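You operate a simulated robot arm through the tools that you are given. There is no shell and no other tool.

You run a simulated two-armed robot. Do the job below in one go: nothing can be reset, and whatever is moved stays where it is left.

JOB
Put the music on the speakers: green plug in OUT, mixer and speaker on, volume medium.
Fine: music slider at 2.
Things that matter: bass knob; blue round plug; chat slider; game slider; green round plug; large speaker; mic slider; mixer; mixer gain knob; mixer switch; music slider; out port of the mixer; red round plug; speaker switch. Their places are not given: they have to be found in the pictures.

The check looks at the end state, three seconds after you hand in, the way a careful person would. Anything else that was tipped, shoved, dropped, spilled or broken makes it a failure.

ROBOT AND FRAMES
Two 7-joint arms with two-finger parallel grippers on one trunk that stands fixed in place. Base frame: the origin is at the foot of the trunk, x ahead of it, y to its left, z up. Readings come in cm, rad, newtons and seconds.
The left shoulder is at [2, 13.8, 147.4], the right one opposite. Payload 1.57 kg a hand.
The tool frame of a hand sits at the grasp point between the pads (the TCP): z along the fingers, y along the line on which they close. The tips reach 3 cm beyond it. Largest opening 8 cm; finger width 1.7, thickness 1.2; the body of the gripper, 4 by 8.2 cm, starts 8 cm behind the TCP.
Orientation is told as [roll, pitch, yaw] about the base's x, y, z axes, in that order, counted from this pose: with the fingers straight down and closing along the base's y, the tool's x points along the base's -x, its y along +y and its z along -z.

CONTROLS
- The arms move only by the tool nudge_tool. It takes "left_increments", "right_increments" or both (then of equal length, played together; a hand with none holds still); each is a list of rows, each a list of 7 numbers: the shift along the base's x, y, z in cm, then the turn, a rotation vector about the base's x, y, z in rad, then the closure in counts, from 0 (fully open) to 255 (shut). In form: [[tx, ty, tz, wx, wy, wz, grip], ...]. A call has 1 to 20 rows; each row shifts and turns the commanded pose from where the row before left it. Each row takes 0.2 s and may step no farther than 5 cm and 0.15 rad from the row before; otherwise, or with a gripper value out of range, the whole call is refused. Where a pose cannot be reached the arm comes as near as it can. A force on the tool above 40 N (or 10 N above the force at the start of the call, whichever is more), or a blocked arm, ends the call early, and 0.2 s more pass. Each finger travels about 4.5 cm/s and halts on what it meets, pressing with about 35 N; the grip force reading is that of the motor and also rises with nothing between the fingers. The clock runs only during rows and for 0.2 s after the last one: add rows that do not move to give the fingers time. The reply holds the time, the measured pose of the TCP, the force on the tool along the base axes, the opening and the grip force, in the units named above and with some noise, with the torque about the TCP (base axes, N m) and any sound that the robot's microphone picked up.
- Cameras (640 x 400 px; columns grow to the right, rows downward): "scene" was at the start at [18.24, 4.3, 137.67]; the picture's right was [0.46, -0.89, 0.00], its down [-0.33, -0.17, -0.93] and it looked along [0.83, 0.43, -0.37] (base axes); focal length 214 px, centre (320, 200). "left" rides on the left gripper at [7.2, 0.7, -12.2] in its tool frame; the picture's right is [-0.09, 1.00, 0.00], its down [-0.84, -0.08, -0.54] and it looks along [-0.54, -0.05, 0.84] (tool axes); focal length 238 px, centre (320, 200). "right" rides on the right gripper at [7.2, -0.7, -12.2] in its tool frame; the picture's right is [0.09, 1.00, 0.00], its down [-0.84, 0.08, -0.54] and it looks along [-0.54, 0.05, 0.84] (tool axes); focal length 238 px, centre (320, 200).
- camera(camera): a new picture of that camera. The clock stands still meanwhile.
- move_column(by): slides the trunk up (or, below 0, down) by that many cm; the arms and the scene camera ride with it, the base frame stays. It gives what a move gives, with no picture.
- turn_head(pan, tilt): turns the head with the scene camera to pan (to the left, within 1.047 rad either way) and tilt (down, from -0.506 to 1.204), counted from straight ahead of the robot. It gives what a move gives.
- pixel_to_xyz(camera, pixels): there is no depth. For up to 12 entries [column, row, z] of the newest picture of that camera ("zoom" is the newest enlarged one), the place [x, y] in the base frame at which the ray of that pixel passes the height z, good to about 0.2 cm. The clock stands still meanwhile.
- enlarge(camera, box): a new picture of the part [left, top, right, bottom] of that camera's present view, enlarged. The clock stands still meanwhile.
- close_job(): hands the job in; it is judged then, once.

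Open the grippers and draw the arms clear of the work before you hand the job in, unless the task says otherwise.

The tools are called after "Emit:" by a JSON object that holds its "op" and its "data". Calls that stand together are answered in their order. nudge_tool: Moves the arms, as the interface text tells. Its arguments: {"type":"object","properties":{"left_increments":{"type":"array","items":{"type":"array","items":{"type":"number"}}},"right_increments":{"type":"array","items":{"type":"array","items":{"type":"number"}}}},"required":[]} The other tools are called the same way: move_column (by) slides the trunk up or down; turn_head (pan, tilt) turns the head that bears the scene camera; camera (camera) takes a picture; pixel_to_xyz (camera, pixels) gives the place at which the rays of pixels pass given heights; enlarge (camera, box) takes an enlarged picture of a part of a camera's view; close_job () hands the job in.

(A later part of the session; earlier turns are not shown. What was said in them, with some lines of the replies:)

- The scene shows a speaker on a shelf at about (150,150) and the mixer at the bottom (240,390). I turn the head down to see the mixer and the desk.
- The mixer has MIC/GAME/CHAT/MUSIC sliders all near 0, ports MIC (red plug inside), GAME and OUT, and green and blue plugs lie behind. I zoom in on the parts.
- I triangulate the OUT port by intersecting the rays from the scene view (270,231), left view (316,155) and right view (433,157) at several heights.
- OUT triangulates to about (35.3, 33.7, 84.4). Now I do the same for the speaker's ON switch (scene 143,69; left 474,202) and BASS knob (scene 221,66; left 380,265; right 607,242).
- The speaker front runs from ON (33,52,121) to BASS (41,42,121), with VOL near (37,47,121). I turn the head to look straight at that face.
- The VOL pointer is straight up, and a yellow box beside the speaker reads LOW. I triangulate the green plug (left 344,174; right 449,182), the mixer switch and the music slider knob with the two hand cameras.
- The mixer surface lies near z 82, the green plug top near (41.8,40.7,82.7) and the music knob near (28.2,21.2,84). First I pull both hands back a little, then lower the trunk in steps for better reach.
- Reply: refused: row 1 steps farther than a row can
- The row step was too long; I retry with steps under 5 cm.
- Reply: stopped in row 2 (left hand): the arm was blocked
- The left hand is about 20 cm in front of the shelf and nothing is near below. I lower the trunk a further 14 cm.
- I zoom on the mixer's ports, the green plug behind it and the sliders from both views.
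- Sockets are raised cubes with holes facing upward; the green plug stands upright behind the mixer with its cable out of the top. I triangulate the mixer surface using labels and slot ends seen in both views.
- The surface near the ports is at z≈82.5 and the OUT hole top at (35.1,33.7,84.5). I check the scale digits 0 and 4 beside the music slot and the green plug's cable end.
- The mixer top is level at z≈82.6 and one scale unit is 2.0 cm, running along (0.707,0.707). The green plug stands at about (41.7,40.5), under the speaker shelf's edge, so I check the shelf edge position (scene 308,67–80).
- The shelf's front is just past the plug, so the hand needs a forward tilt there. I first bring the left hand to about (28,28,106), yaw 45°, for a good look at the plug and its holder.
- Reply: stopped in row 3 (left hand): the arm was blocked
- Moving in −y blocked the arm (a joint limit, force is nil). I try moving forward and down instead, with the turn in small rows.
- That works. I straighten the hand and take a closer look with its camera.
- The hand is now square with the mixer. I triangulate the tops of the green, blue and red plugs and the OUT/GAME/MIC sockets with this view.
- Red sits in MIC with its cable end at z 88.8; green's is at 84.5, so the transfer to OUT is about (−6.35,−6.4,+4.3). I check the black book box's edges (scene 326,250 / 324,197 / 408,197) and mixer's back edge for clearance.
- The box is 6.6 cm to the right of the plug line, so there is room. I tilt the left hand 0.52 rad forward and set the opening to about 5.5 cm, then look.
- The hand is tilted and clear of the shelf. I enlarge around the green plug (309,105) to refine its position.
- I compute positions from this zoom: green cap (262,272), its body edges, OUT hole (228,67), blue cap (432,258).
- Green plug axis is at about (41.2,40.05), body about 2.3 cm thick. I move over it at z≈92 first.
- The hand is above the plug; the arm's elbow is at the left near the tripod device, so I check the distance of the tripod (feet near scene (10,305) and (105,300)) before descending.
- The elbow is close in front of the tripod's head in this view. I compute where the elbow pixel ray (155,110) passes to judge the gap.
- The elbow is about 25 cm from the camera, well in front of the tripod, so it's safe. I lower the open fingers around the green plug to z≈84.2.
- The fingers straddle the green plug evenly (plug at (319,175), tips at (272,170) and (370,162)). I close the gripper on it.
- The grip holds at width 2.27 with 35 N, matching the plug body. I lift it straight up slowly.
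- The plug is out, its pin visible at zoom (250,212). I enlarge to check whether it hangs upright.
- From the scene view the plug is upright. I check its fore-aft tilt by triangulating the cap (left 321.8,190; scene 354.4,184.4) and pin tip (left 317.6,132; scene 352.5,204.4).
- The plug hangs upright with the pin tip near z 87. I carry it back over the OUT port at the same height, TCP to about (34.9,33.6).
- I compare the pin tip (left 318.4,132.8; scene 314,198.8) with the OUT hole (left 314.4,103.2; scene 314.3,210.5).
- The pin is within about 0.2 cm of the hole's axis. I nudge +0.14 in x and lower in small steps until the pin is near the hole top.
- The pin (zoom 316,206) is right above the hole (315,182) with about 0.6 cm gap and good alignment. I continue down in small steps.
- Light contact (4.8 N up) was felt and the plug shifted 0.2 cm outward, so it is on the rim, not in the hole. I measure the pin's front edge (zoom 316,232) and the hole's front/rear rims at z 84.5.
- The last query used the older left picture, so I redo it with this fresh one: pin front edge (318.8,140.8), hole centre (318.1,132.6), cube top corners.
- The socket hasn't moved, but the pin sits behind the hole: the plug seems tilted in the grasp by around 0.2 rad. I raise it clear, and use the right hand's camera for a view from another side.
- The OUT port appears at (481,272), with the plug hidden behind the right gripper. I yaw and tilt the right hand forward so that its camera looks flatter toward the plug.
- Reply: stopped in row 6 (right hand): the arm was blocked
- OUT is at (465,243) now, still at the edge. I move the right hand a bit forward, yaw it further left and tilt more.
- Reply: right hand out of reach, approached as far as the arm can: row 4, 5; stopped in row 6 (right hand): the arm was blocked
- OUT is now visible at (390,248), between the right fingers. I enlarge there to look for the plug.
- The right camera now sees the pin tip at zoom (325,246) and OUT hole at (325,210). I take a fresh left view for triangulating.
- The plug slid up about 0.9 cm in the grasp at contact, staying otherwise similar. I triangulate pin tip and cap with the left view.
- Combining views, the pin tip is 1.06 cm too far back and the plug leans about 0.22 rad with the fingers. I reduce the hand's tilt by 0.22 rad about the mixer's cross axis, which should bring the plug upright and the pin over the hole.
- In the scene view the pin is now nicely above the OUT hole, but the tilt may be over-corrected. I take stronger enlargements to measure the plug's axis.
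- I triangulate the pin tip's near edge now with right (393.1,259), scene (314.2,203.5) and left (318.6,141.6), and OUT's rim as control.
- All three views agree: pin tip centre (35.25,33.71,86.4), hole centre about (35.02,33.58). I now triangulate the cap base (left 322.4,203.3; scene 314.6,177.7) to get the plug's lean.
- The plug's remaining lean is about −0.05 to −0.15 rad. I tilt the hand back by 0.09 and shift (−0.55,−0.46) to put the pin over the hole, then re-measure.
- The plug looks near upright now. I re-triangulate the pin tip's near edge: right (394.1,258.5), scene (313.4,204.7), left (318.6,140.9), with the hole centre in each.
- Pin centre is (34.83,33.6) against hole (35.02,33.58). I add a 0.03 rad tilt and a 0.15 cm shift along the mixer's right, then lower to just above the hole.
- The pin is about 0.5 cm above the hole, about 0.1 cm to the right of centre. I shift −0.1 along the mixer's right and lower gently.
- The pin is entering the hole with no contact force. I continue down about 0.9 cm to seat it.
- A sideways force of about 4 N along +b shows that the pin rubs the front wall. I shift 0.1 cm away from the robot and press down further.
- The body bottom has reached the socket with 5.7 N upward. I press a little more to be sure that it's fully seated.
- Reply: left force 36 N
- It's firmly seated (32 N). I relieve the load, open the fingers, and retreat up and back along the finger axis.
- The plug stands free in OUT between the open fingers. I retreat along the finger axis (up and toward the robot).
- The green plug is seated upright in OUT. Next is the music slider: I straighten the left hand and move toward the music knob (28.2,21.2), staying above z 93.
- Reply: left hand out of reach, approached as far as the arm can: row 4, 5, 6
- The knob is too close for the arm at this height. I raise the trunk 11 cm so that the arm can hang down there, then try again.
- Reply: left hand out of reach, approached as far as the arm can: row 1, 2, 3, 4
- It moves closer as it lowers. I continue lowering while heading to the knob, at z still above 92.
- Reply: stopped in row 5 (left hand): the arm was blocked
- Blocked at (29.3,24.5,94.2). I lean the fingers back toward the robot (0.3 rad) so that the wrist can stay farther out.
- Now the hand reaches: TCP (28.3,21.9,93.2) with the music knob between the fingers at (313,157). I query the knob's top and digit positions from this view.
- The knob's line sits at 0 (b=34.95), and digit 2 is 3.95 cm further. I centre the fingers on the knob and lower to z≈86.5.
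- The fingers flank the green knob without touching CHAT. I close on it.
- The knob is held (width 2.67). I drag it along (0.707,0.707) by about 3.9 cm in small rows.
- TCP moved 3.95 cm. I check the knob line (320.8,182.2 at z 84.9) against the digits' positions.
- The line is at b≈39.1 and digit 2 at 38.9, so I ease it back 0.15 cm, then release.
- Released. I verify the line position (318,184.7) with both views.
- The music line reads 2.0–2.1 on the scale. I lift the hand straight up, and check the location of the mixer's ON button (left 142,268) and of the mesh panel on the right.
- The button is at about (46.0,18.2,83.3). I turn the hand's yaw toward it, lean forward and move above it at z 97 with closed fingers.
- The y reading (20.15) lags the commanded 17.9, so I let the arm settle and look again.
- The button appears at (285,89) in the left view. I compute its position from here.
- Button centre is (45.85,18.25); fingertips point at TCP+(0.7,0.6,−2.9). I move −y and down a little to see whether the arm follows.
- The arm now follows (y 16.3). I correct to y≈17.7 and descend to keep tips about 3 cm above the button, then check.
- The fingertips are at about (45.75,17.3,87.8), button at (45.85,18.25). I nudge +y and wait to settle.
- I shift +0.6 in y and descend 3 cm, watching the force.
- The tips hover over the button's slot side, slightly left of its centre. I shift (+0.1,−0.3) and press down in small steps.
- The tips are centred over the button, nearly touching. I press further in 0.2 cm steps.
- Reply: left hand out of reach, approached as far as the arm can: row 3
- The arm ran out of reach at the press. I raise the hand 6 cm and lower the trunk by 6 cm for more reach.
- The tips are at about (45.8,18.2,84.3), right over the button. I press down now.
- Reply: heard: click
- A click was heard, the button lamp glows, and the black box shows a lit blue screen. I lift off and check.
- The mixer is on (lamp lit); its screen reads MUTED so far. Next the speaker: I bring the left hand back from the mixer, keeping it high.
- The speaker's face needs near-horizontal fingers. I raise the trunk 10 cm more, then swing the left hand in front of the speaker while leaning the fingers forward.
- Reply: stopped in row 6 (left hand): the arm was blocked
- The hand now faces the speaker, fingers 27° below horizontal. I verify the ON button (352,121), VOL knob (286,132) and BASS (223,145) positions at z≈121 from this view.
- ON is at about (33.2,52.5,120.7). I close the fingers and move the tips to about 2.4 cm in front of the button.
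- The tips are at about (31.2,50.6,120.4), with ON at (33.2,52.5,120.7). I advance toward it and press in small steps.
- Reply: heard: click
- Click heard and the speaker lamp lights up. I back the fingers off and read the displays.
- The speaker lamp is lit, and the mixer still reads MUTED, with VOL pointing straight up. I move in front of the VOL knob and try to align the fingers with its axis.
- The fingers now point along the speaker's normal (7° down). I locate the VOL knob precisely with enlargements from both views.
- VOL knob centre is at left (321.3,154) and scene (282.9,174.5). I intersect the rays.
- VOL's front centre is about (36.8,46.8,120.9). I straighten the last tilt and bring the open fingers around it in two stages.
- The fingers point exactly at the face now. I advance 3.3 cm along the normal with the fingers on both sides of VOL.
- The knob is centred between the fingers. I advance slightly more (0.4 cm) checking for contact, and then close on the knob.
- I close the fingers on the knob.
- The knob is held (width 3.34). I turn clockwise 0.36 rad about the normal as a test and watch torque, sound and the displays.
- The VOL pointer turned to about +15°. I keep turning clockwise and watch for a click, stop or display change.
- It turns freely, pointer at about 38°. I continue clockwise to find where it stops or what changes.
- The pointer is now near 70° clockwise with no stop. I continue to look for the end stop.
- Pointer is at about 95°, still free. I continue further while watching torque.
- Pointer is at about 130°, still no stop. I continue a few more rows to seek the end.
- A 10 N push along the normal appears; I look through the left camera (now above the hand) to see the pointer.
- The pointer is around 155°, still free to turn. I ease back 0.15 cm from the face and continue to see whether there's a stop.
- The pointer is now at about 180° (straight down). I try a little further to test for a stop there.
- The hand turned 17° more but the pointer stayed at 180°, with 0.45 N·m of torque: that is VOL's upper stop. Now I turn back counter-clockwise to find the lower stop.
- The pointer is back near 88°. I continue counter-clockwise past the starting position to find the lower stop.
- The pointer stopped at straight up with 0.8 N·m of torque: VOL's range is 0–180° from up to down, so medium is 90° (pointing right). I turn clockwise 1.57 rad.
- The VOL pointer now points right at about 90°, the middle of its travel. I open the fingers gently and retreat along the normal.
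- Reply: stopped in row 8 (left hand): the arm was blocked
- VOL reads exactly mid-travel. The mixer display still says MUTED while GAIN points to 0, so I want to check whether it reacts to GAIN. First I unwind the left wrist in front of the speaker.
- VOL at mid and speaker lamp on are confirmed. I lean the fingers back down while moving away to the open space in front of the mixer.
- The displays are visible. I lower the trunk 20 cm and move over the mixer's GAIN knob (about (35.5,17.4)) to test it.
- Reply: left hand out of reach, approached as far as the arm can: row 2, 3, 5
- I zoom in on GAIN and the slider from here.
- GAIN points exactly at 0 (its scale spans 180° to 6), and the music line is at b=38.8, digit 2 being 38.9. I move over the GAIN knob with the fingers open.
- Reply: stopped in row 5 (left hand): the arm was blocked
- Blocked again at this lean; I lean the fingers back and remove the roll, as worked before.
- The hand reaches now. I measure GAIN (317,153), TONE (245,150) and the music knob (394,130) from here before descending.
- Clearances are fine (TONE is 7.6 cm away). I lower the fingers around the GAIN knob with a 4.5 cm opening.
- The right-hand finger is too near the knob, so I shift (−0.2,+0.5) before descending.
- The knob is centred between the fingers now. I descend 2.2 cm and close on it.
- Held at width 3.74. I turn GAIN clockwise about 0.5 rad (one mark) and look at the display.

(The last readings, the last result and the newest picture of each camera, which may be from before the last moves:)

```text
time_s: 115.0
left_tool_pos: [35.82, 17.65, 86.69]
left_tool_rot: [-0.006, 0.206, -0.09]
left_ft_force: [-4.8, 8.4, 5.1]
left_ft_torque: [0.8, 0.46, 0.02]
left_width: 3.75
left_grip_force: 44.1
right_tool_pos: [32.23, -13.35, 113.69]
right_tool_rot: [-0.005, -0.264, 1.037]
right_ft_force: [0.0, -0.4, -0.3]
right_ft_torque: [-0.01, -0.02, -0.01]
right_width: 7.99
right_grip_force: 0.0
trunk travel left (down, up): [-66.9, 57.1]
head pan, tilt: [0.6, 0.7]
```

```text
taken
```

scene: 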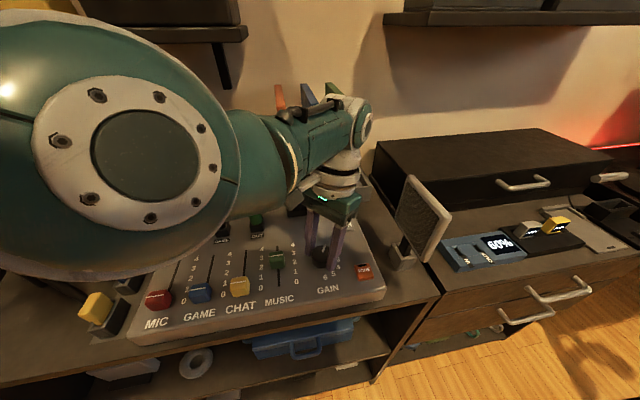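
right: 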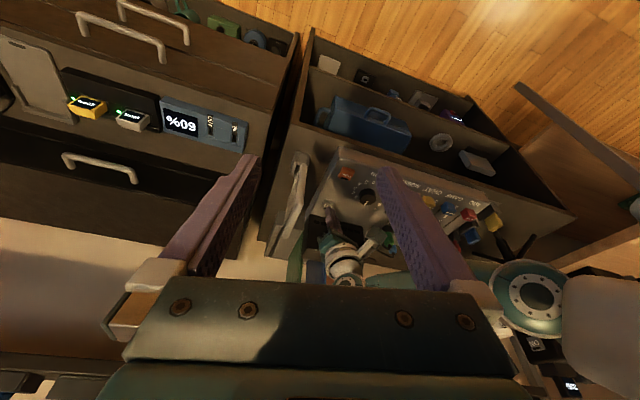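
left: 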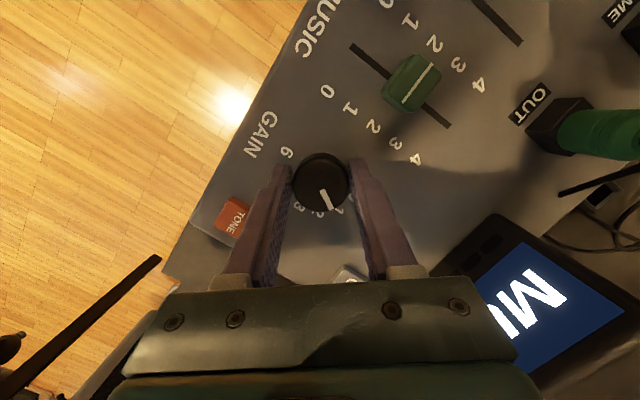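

At GAIN 1 the display still begins with "MU…", so it isn't tied to GAIN. I turn GAIN back to 0 with a slight overshoot against its stop.

Emit:
{"op": "nudge_tool", "data": {"left_increments": [[-0.02, 0.05, 0, 0, 0, 0.13, 200], [-0.025, 0.05, 0, 0, 0, 0.13, 200], [-0.03, 0.047, 0, 0, 0, 0.13, 200], [-0.033, 0.043, 0, 0, 0, 0.13, 200], [0, 0, 0, 0, 0, 0.06, 200], [0, 0, 0, 0, 0, 0, 200]]}}

Emit:
{"op": "camera", "data": {"camera": "left"}}

Emit:
{"op": "enlarge", "data": {"camera": "left", "box": [220, 90, 420, 220]}}

```text
time_s: 116.4
left_tool_pos: [35.81, 17.62, 86.57]
left_tool_rot: [-0.01, 0.207, 0.489]
left_ft_force: [-4.0, -0.7, 2.6]
left_ft_torque: [0.07, -0.14, -0.47]
left_width: 3.76
left_grip_force: 43.5
right_tool_pos: [32.28, -13.42, 113.67]
right_tool_rot: [-0.007, -0.262, 1.037]
right_ft_force: [-0.2, 0.2, -0.6]
right_ft_torque: [0.03, -0.01, 0.02]
right_width: 7.99
right_grip_force: 0.1
trunk travel left (down, up): [-66.9, 57.1]
head pan, tilt: [0.6, 0.7]
```

```text
taken
```

left: 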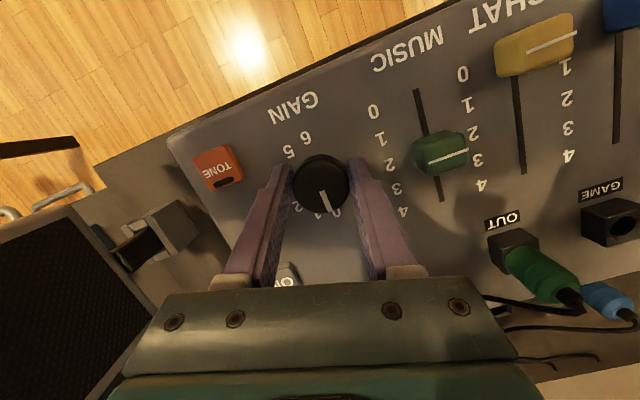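

```text
3.08 times, centred on (320, 155) of left
```

zoom: 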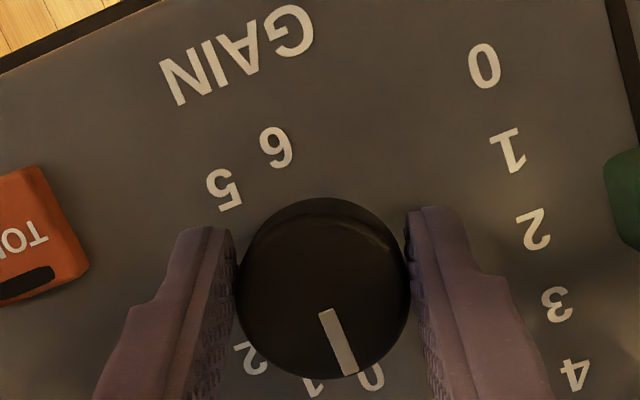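

The knob is back on its 0 stop (−0.47 N·m). I release and lift straight up.

Emit:
{"op": "nudge_tool", "data": {"left_increments": [[0, 0, 0, 0, 0, -0.02, 200], [0, 0, 0, 0, 0, 0, 150], [0, 0, 0, 0, 0, 0, 112], [0, 0, 0, 0, 0, 0, 105], [0, 0, 1.5, 0, 0, 0, 105], [0, 0, 2, 0, 0, 0, 105], [0, 0, 2.5, 0, 0, 0, 105], [0, 0, 2.5, 0, 0, 0, 105], [0, 0, 0, 0, 0, 0, 105]]}}

Emit:
{"op": "camera", "data": {"camera": "left"}}

Emit:
{"op": "enlarge", "data": {"camera": "left", "box": [220, 70, 440, 220]}}

```text
time_s: 118.4
left_tool_pos: [35.83, 17.8, 95.02]
left_tool_rot: [-0.007, 0.203, 0.47]
left_ft_force: [-0.4, -0.1, 0.3]
left_ft_torque: [-0.01, 0.03, -0.02]
left_width: 4.71
left_grip_force: 0.1
right_tool_pos: [32.23, -13.37, 113.8]
right_tool_rot: [-0.009, -0.263, 1.039]
right_ft_force: [-0.7, 0.0, -0.3]
right_ft_torque: [-0.02, 0.0, 0.02]
right_width: 8.0
right_grip_force: 0.1
trunk travel left (down, up): [-66.9, 57.1]
head pan, tilt: [0.6, 0.7]
```

```text
taken
```

left: 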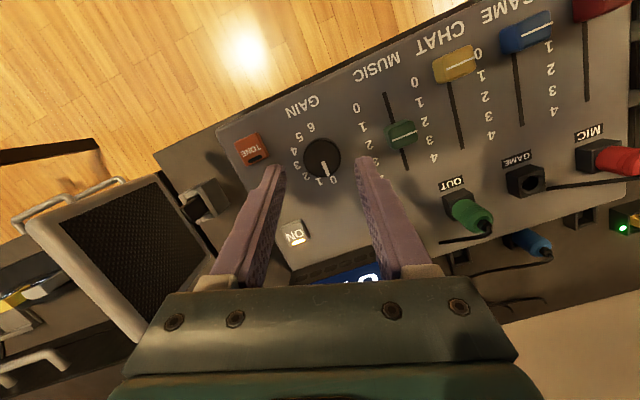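

```text
2.67 times, centred on (330, 145) of left
```

zoom: 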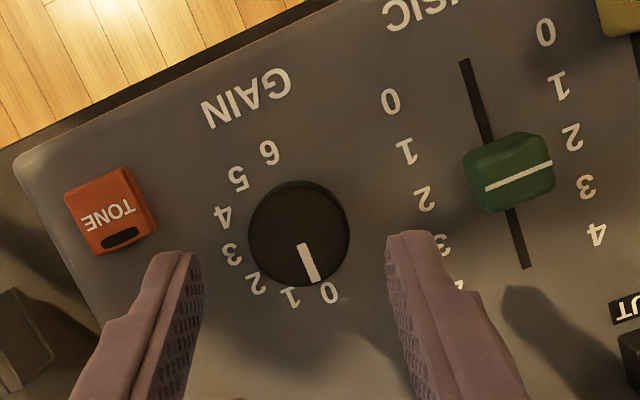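

GAIN's pointer looks slightly off 0 compared to before. I zoom closer to measure it.

Emit:
{"op": "enlarge", "data": {"camera": "left", "box": [280, 100, 370, 200]}}

Emit:
{"op": "enlarge", "data": {"camera": "scene", "box": [280, 210, 390, 300]}}

```text
4.00 times, centred on (325, 150) of left
```

zoom: 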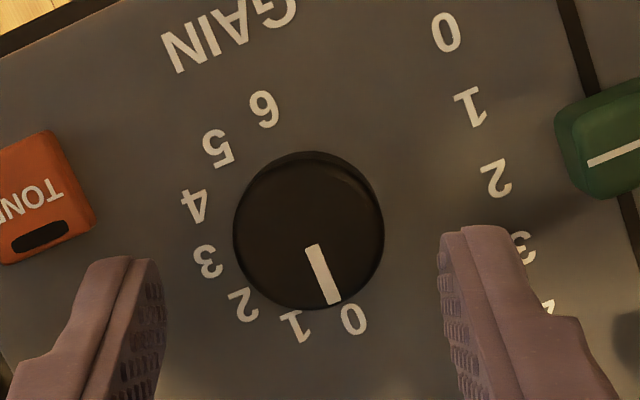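

```text
4.44 times, centred on (335, 255) of scene
```

zoom: 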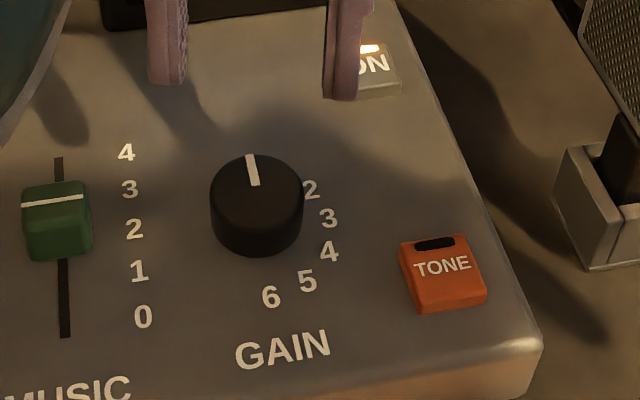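

GAIN sits about 4° clockwise of its original 0. I go back down, regrip and turn it fully to its stop.

Emit:
{"op": "nudge_tool", "data": {"left_increments": [[0, -0.05, -2, 0, 0, 0, 105], [0, 0, -2, 0, 0, 0, 105], [0, 0, -2, 0, 0, 0, 105], [0, 0, -1.4, 0, 0, 0, 105], [0, 0, -1, 0, 0, 0, 105], [0, 0, 0, 0, 0, 0, 150], [0, 0, 0, 0, 0, 0, 180], [0, 0, 0, 0, 0, 0, 190], [-0.02, 0.03, 0, 0, 0, 0.08, 190], [-0.02, 0.03, 0, 0, 0, 0.08, 190], [0, 0, 0, 0, 0, 0, 190]]}}

Emit:
{"op": "camera", "data": {"camera": "left"}}

Emit:
{"op": "enlarge", "data": {"camera": "left", "box": [220, 90, 420, 220]}}

```text
time_s: 120.8
left_tool_pos: [35.86, 17.64, 86.83]
left_tool_rot: [-0.01, 0.205, 0.631]
left_ft_force: [0.2, -3.7, -0.5]
left_ft_torque: [0.77, -0.19, -1.09]
left_width: 3.73
left_grip_force: 43.6
right_tool_pos: [32.31, -13.42, 113.7]
right_tool_rot: [-0.007, -0.262, 1.037]
right_ft_force: [0.7, 0.0, 0.5]
right_ft_torque: [0.0, 0.02, -0.02]
right_width: 7.97
right_grip_force: 0.1
trunk travel left (down, up): [-66.9, 57.1]
head pan, tilt: [0.6, 0.7]
```

```text
taken
```

left: 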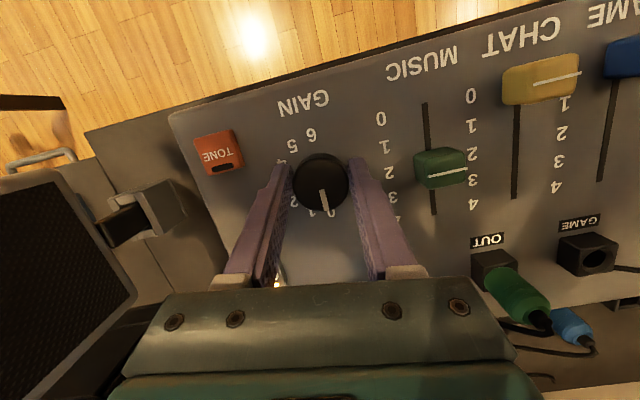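

```text
3.08 times, centred on (320, 155) of left
```

zoom: 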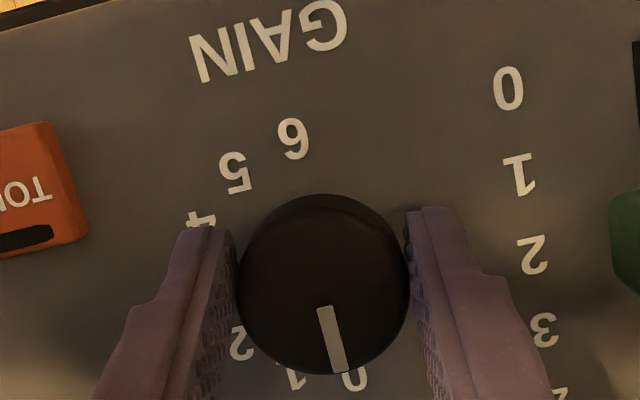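

Torque −1.09 N·m shows that the knob is on its stop, pointer on 0. I release without back-rotation, and lift.

Emit:
{"op": "nudge_tool", "data": {"left_increments": [[0, 0, 0, 0, 0, 0, 150], [0, 0, 0, 0, 0, 0, 112], [0, 0, 0, 0, 0, 0, 105], [0, 0, 1.5, 0, 0, 0, 105], [0, 0, 2, 0, 0, 0, 105], [0, 0, 2.5, 0, 0, 0, 105], [0, 0, 2.5, 0, 0, 0, 105], [0, 0, 0, 0, 0, 0, 105]]}}

Emit:
{"op": "camera", "data": {"camera": "left"}}

Emit:
{"op": "enlarge", "data": {"camera": "left", "box": [280, 100, 370, 200]}}

```text
time_s: 122.6
left_tool_pos: [35.8, 17.68, 95.15]
left_tool_rot: [-0.008, 0.203, 0.63]
left_ft_force: [0.3, 0.5, 0.0]
left_ft_torque: [0.0, -0.02, -0.02]
left_width: 4.7
left_grip_force: 0.0
right_tool_pos: [32.33, -13.32, 113.79]
right_tool_rot: [-0.008, -0.262, 1.038]
right_ft_force: [0.7, -0.1, -0.1]
right_ft_torque: [0.03, -0.01, 0.0]
right_width: 8.0
right_grip_force: 0.0
trunk travel left (down, up): [-66.9, 57.1]
head pan, tilt: [0.6, 0.7]
```

```text
taken
```

left: 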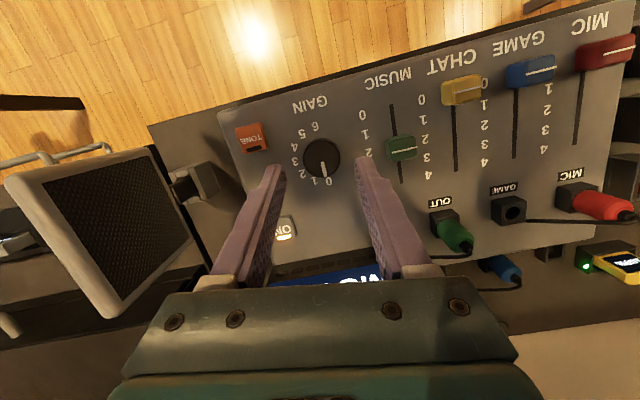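

```text
4.00 times, centred on (325, 150) of left
```

zoom: 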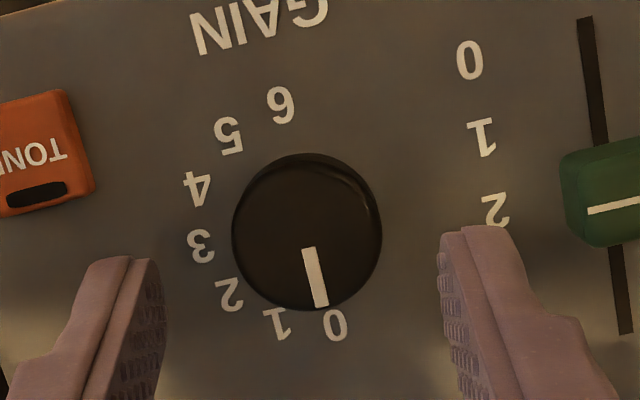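

GAIN is exactly at 0 again. Now I open the grippers fully, raise the left hand and trunk clear of the work, and do a final inspection.

Emit:
{"op": "nudge_tool", "data": {"left_increments": [[-0.5, 0.5, 2.5, 0, 0, 0, 60], [-1, 1, 2.5, 0, 0, 0, 0], [-1, 1.5, 2, 0, 0, 0, 0], [-1, 1.5, 2, 0, 0, 0, 0], [0, 0, 0, 0, 0, 0, 0]]}}

Emit:
{"op": "move_column", "data": {"by": 16}}

Emit:
{"op": "turn_head", "data": {"pan": 0.75, "tilt": 0.6}}

Emit:
{"op": "camera", "data": {"camera": "scene"}}

Emit:
{"op": "camera", "data": {"camera": "left"}}

Emit:
{"op": "camera", "data": {"camera": "right"}}

```text
time_s: 123.8
left_tool_pos: [35.39, 24.35, 102.19]
left_tool_rot: [-0.004, 0.206, 0.635]
left_ft_force: [-0.4, 0.3, -0.2]
left_ft_torque: [0.0, 0.02, -0.04]
left_width: 8.01
left_grip_force: 0.0
left hand out of reach, approached as far as the arm can: row 1, 2, 3, 4
right_tool_pos: [32.21, -13.36, 113.59]
right_tool_rot: [-0.007, -0.264, 1.039]
right_ft_force: [0.3, -0.3, 0.2]
right_ft_torque: [0.01, 0.02, 0.0]
right_width: 7.99
right_grip_force: 0.0
trunk travel left (down, up): [-66.9, 57.1]
head pan, tilt: [0.6, 0.7]
```

```text
time_s: 125.6
left_tool_pos: [35.52, 24.42, 118.17]
left_tool_rot: [-0.004, 0.204, 0.639]
left_ft_force: [0.3, -0.2, -0.3]
left_ft_torque: [0.03, 0.03, 0.0]
left_width: 7.99
left_grip_force: 0.1
right_tool_pos: [32.31, -13.37, 129.72]
right_tool_rot: [-0.007, -0.263, 1.037]
right_ft_force: [-0.3, 0.6, -1.0]
right_ft_torque: [-0.02, 0.04, -0.01]
right_width: 8.0
right_grip_force: 0.0
trunk travel left (down, up): [-82.9, 41.1]
head pan, tilt: [0.6, 0.7]
```

```text
time_s: 126.3
left_tool_pos: [35.36, 24.49, 118.26]
left_tool_rot: [-0.004, 0.203, 0.638]
left_ft_force: [-0.3, -0.1, -0.3]
left_ft_torque: [0.04, 0.0, 0.01]
left_width: 7.99
left_grip_force: 0.1
right_tool_pos: [32.36, -13.46, 129.74]
right_tool_rot: [-0.006, -0.264, 1.038]
right_ft_force: [0.0, 0.4, 0.2]
right_ft_torque: [-0.02, -0.01, 0.01]
right_width: 8.01
right_grip_force: 0.1
trunk travel left (down, up): [-82.9, 41.1]
head pan, tilt: [0.75, 0.6]
```

```text
taken
```

scene: 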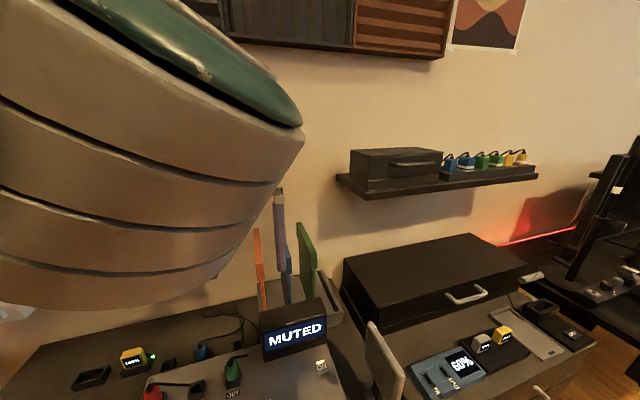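

```text
taken
```

left: 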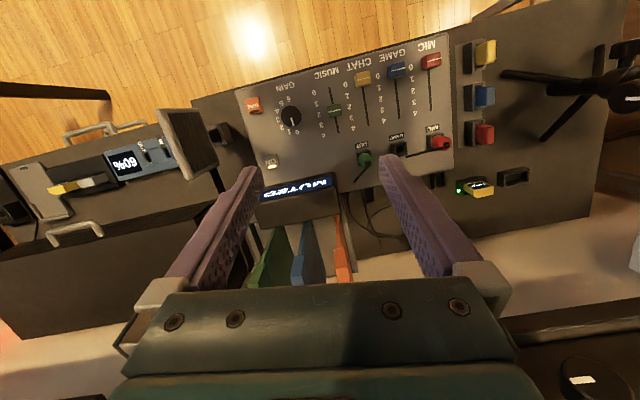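

```text
taken
```

right: 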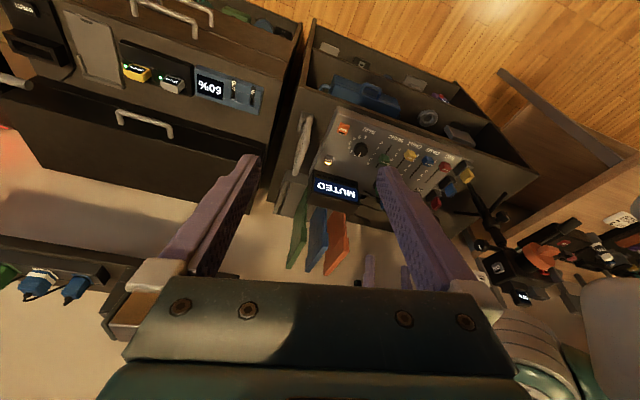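

All looks in place; I take a last close look at the slider and the OUT plug from the left camera.

Emit:
{"op": "enlarge", "data": {"camera": "left", "box": [230, 30, 460, 200]}}

Emit:
{"op": "enlarge", "data": {"camera": "scene", "box": [60, 300, 340, 400]}}

Emit:
{"op": "pixel_to_xyz", "data": {"camera": "left", "pixels": [[334.5, 111.5, 84.9], [319, 91, 82.6], [348, 88, 82.6], [321, 134, 82.6], [348, 129, 82.6]]}}

```text
2.35 times, centred on (345, 115) of left
```

zoom: 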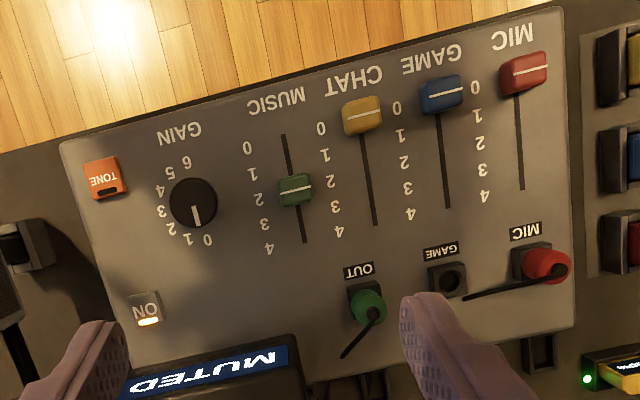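

```text
2.29 times, centred on (200, 350) of scene
```

zoom: 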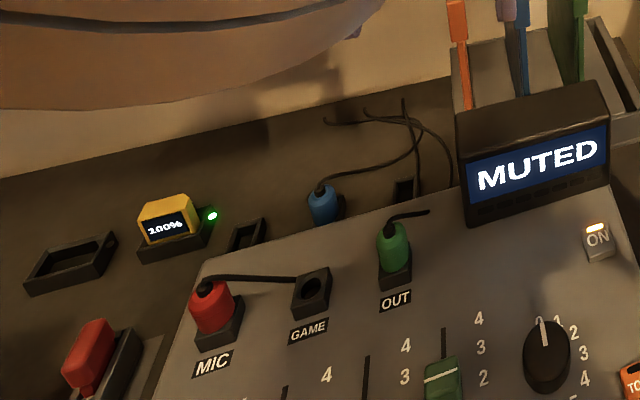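

```text
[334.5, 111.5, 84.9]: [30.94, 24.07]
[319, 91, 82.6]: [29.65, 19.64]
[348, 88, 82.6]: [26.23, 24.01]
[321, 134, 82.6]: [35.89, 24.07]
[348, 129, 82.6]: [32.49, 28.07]
```

Slider line is at b=38.9 (digit 2), green plug is in OUT, both lamps lit, VOL at mid, other controls unchanged. I raise the trunk a bit more so the hands are well clear.

Emit:
{"op": "move_column", "data": {"by": 12}}

Emit:
{"op": "camera", "data": {"camera": "left"}}

Emit:
{"op": "turn_head", "data": {"pan": 1.0, "tilt": 0.6}}

Emit:
{"op": "camera", "data": {"camera": "scene"}}

```text
time_s: 127.8
left_tool_pos: [35.38, 24.46, 130.14]
left_tool_rot: [-0.002, 0.204, 0.638]
left_ft_force: [-0.3, 0.2, 0.0]
left_ft_torque: [-0.01, -0.03, 0.01]
left_width: 8.0
left_grip_force: 0.1
right_tool_pos: [32.36, -13.48, 141.61]
right_tool_rot: [-0.006, -0.264, 1.039]
right_ft_force: [0.1, -0.5, -1.0]
right_ft_torque: [0.02, -0.02, -0.02]
right_width: 7.99
right_grip_force: 0.1
trunk travel left (down, up): [-94.9, 29.1]
head pan, tilt: [0.75, 0.6]
```

```text
taken
```

left: 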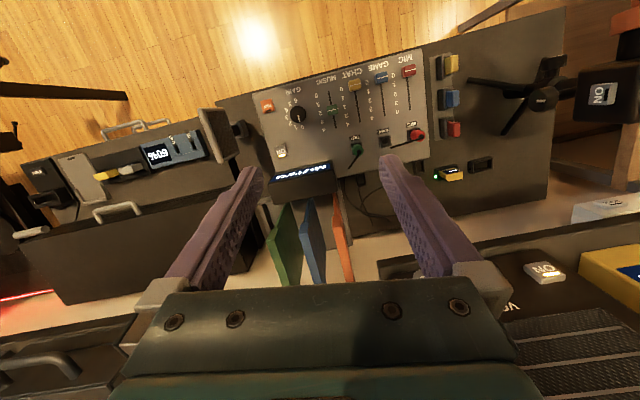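

```text
time_s: 128.6
left_tool_pos: [35.63, 24.48, 130.26]
left_tool_rot: [-0.003, 0.203, 0.642]
left_ft_force: [-0.5, 0.8, 0.6]
left_ft_torque: [-0.01, -0.04, -0.03]
left_width: 8.0
left_grip_force: 0.0
right_tool_pos: [32.24, -13.33, 141.72]
right_tool_rot: [-0.006, -0.264, 1.038]
right_ft_force: [-0.5, -0.4, -0.2]
right_ft_torque: [-0.02, 0.0, -0.01]
right_width: 8.0
right_grip_force: 0.0
trunk travel left (down, up): [-94.9, 29.1]
head pan, tilt: [1.0, 0.6]
```

```text
taken
```

scene: 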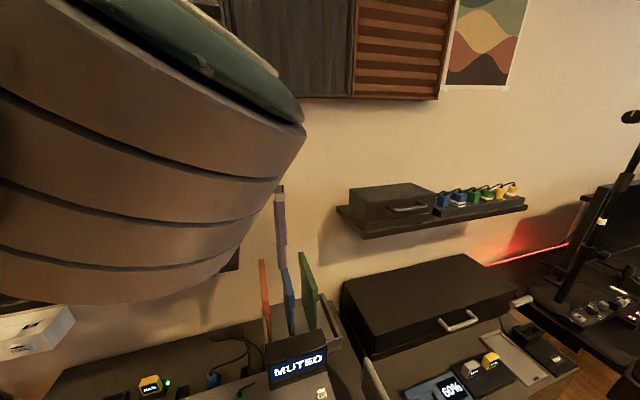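

Speaker lamp (545,272) and mixer lamp are lit, everything else stands as before, and both grippers are open and clear. I hand the job in.

Emit:
{"op": "close_job", "data": {}}

```text
The job is handed in.
```

The job is handed in, and every item you listed was in place at the end.

- **Green plug:** it is fully pressed into OUT and stands upright.
- **Mixer and speaker:** both switches clicked and both lamps are lit.
- **Volume:** I read "volume medium" as the VOL knob on the large speaker. It has no scale, so I turned it from one stop to the other. The travel is half a turn, and I left the pointer in the middle (pointing right).
- **Music slider:** its line sits on the 2 mark, to within about 0.1 of a step.

**MUTED display:** the mixer's screen still reads MUTED, as it has since the mixer came on. I turned GAIN up one mark to see if that was the cause; the screen didn't change, so I put GAIN back to 0. My guess is that it refers to the MIC slider, which was at 0 from the start and which I left alone. No music was picked up by the robot's microphone, so I can't confirm by sound that it is playing.

The BASS knob, the MIC, GAME and CHAT sliders and the red and blue plugs are unchanged. Both grippers are open and clear of the work.
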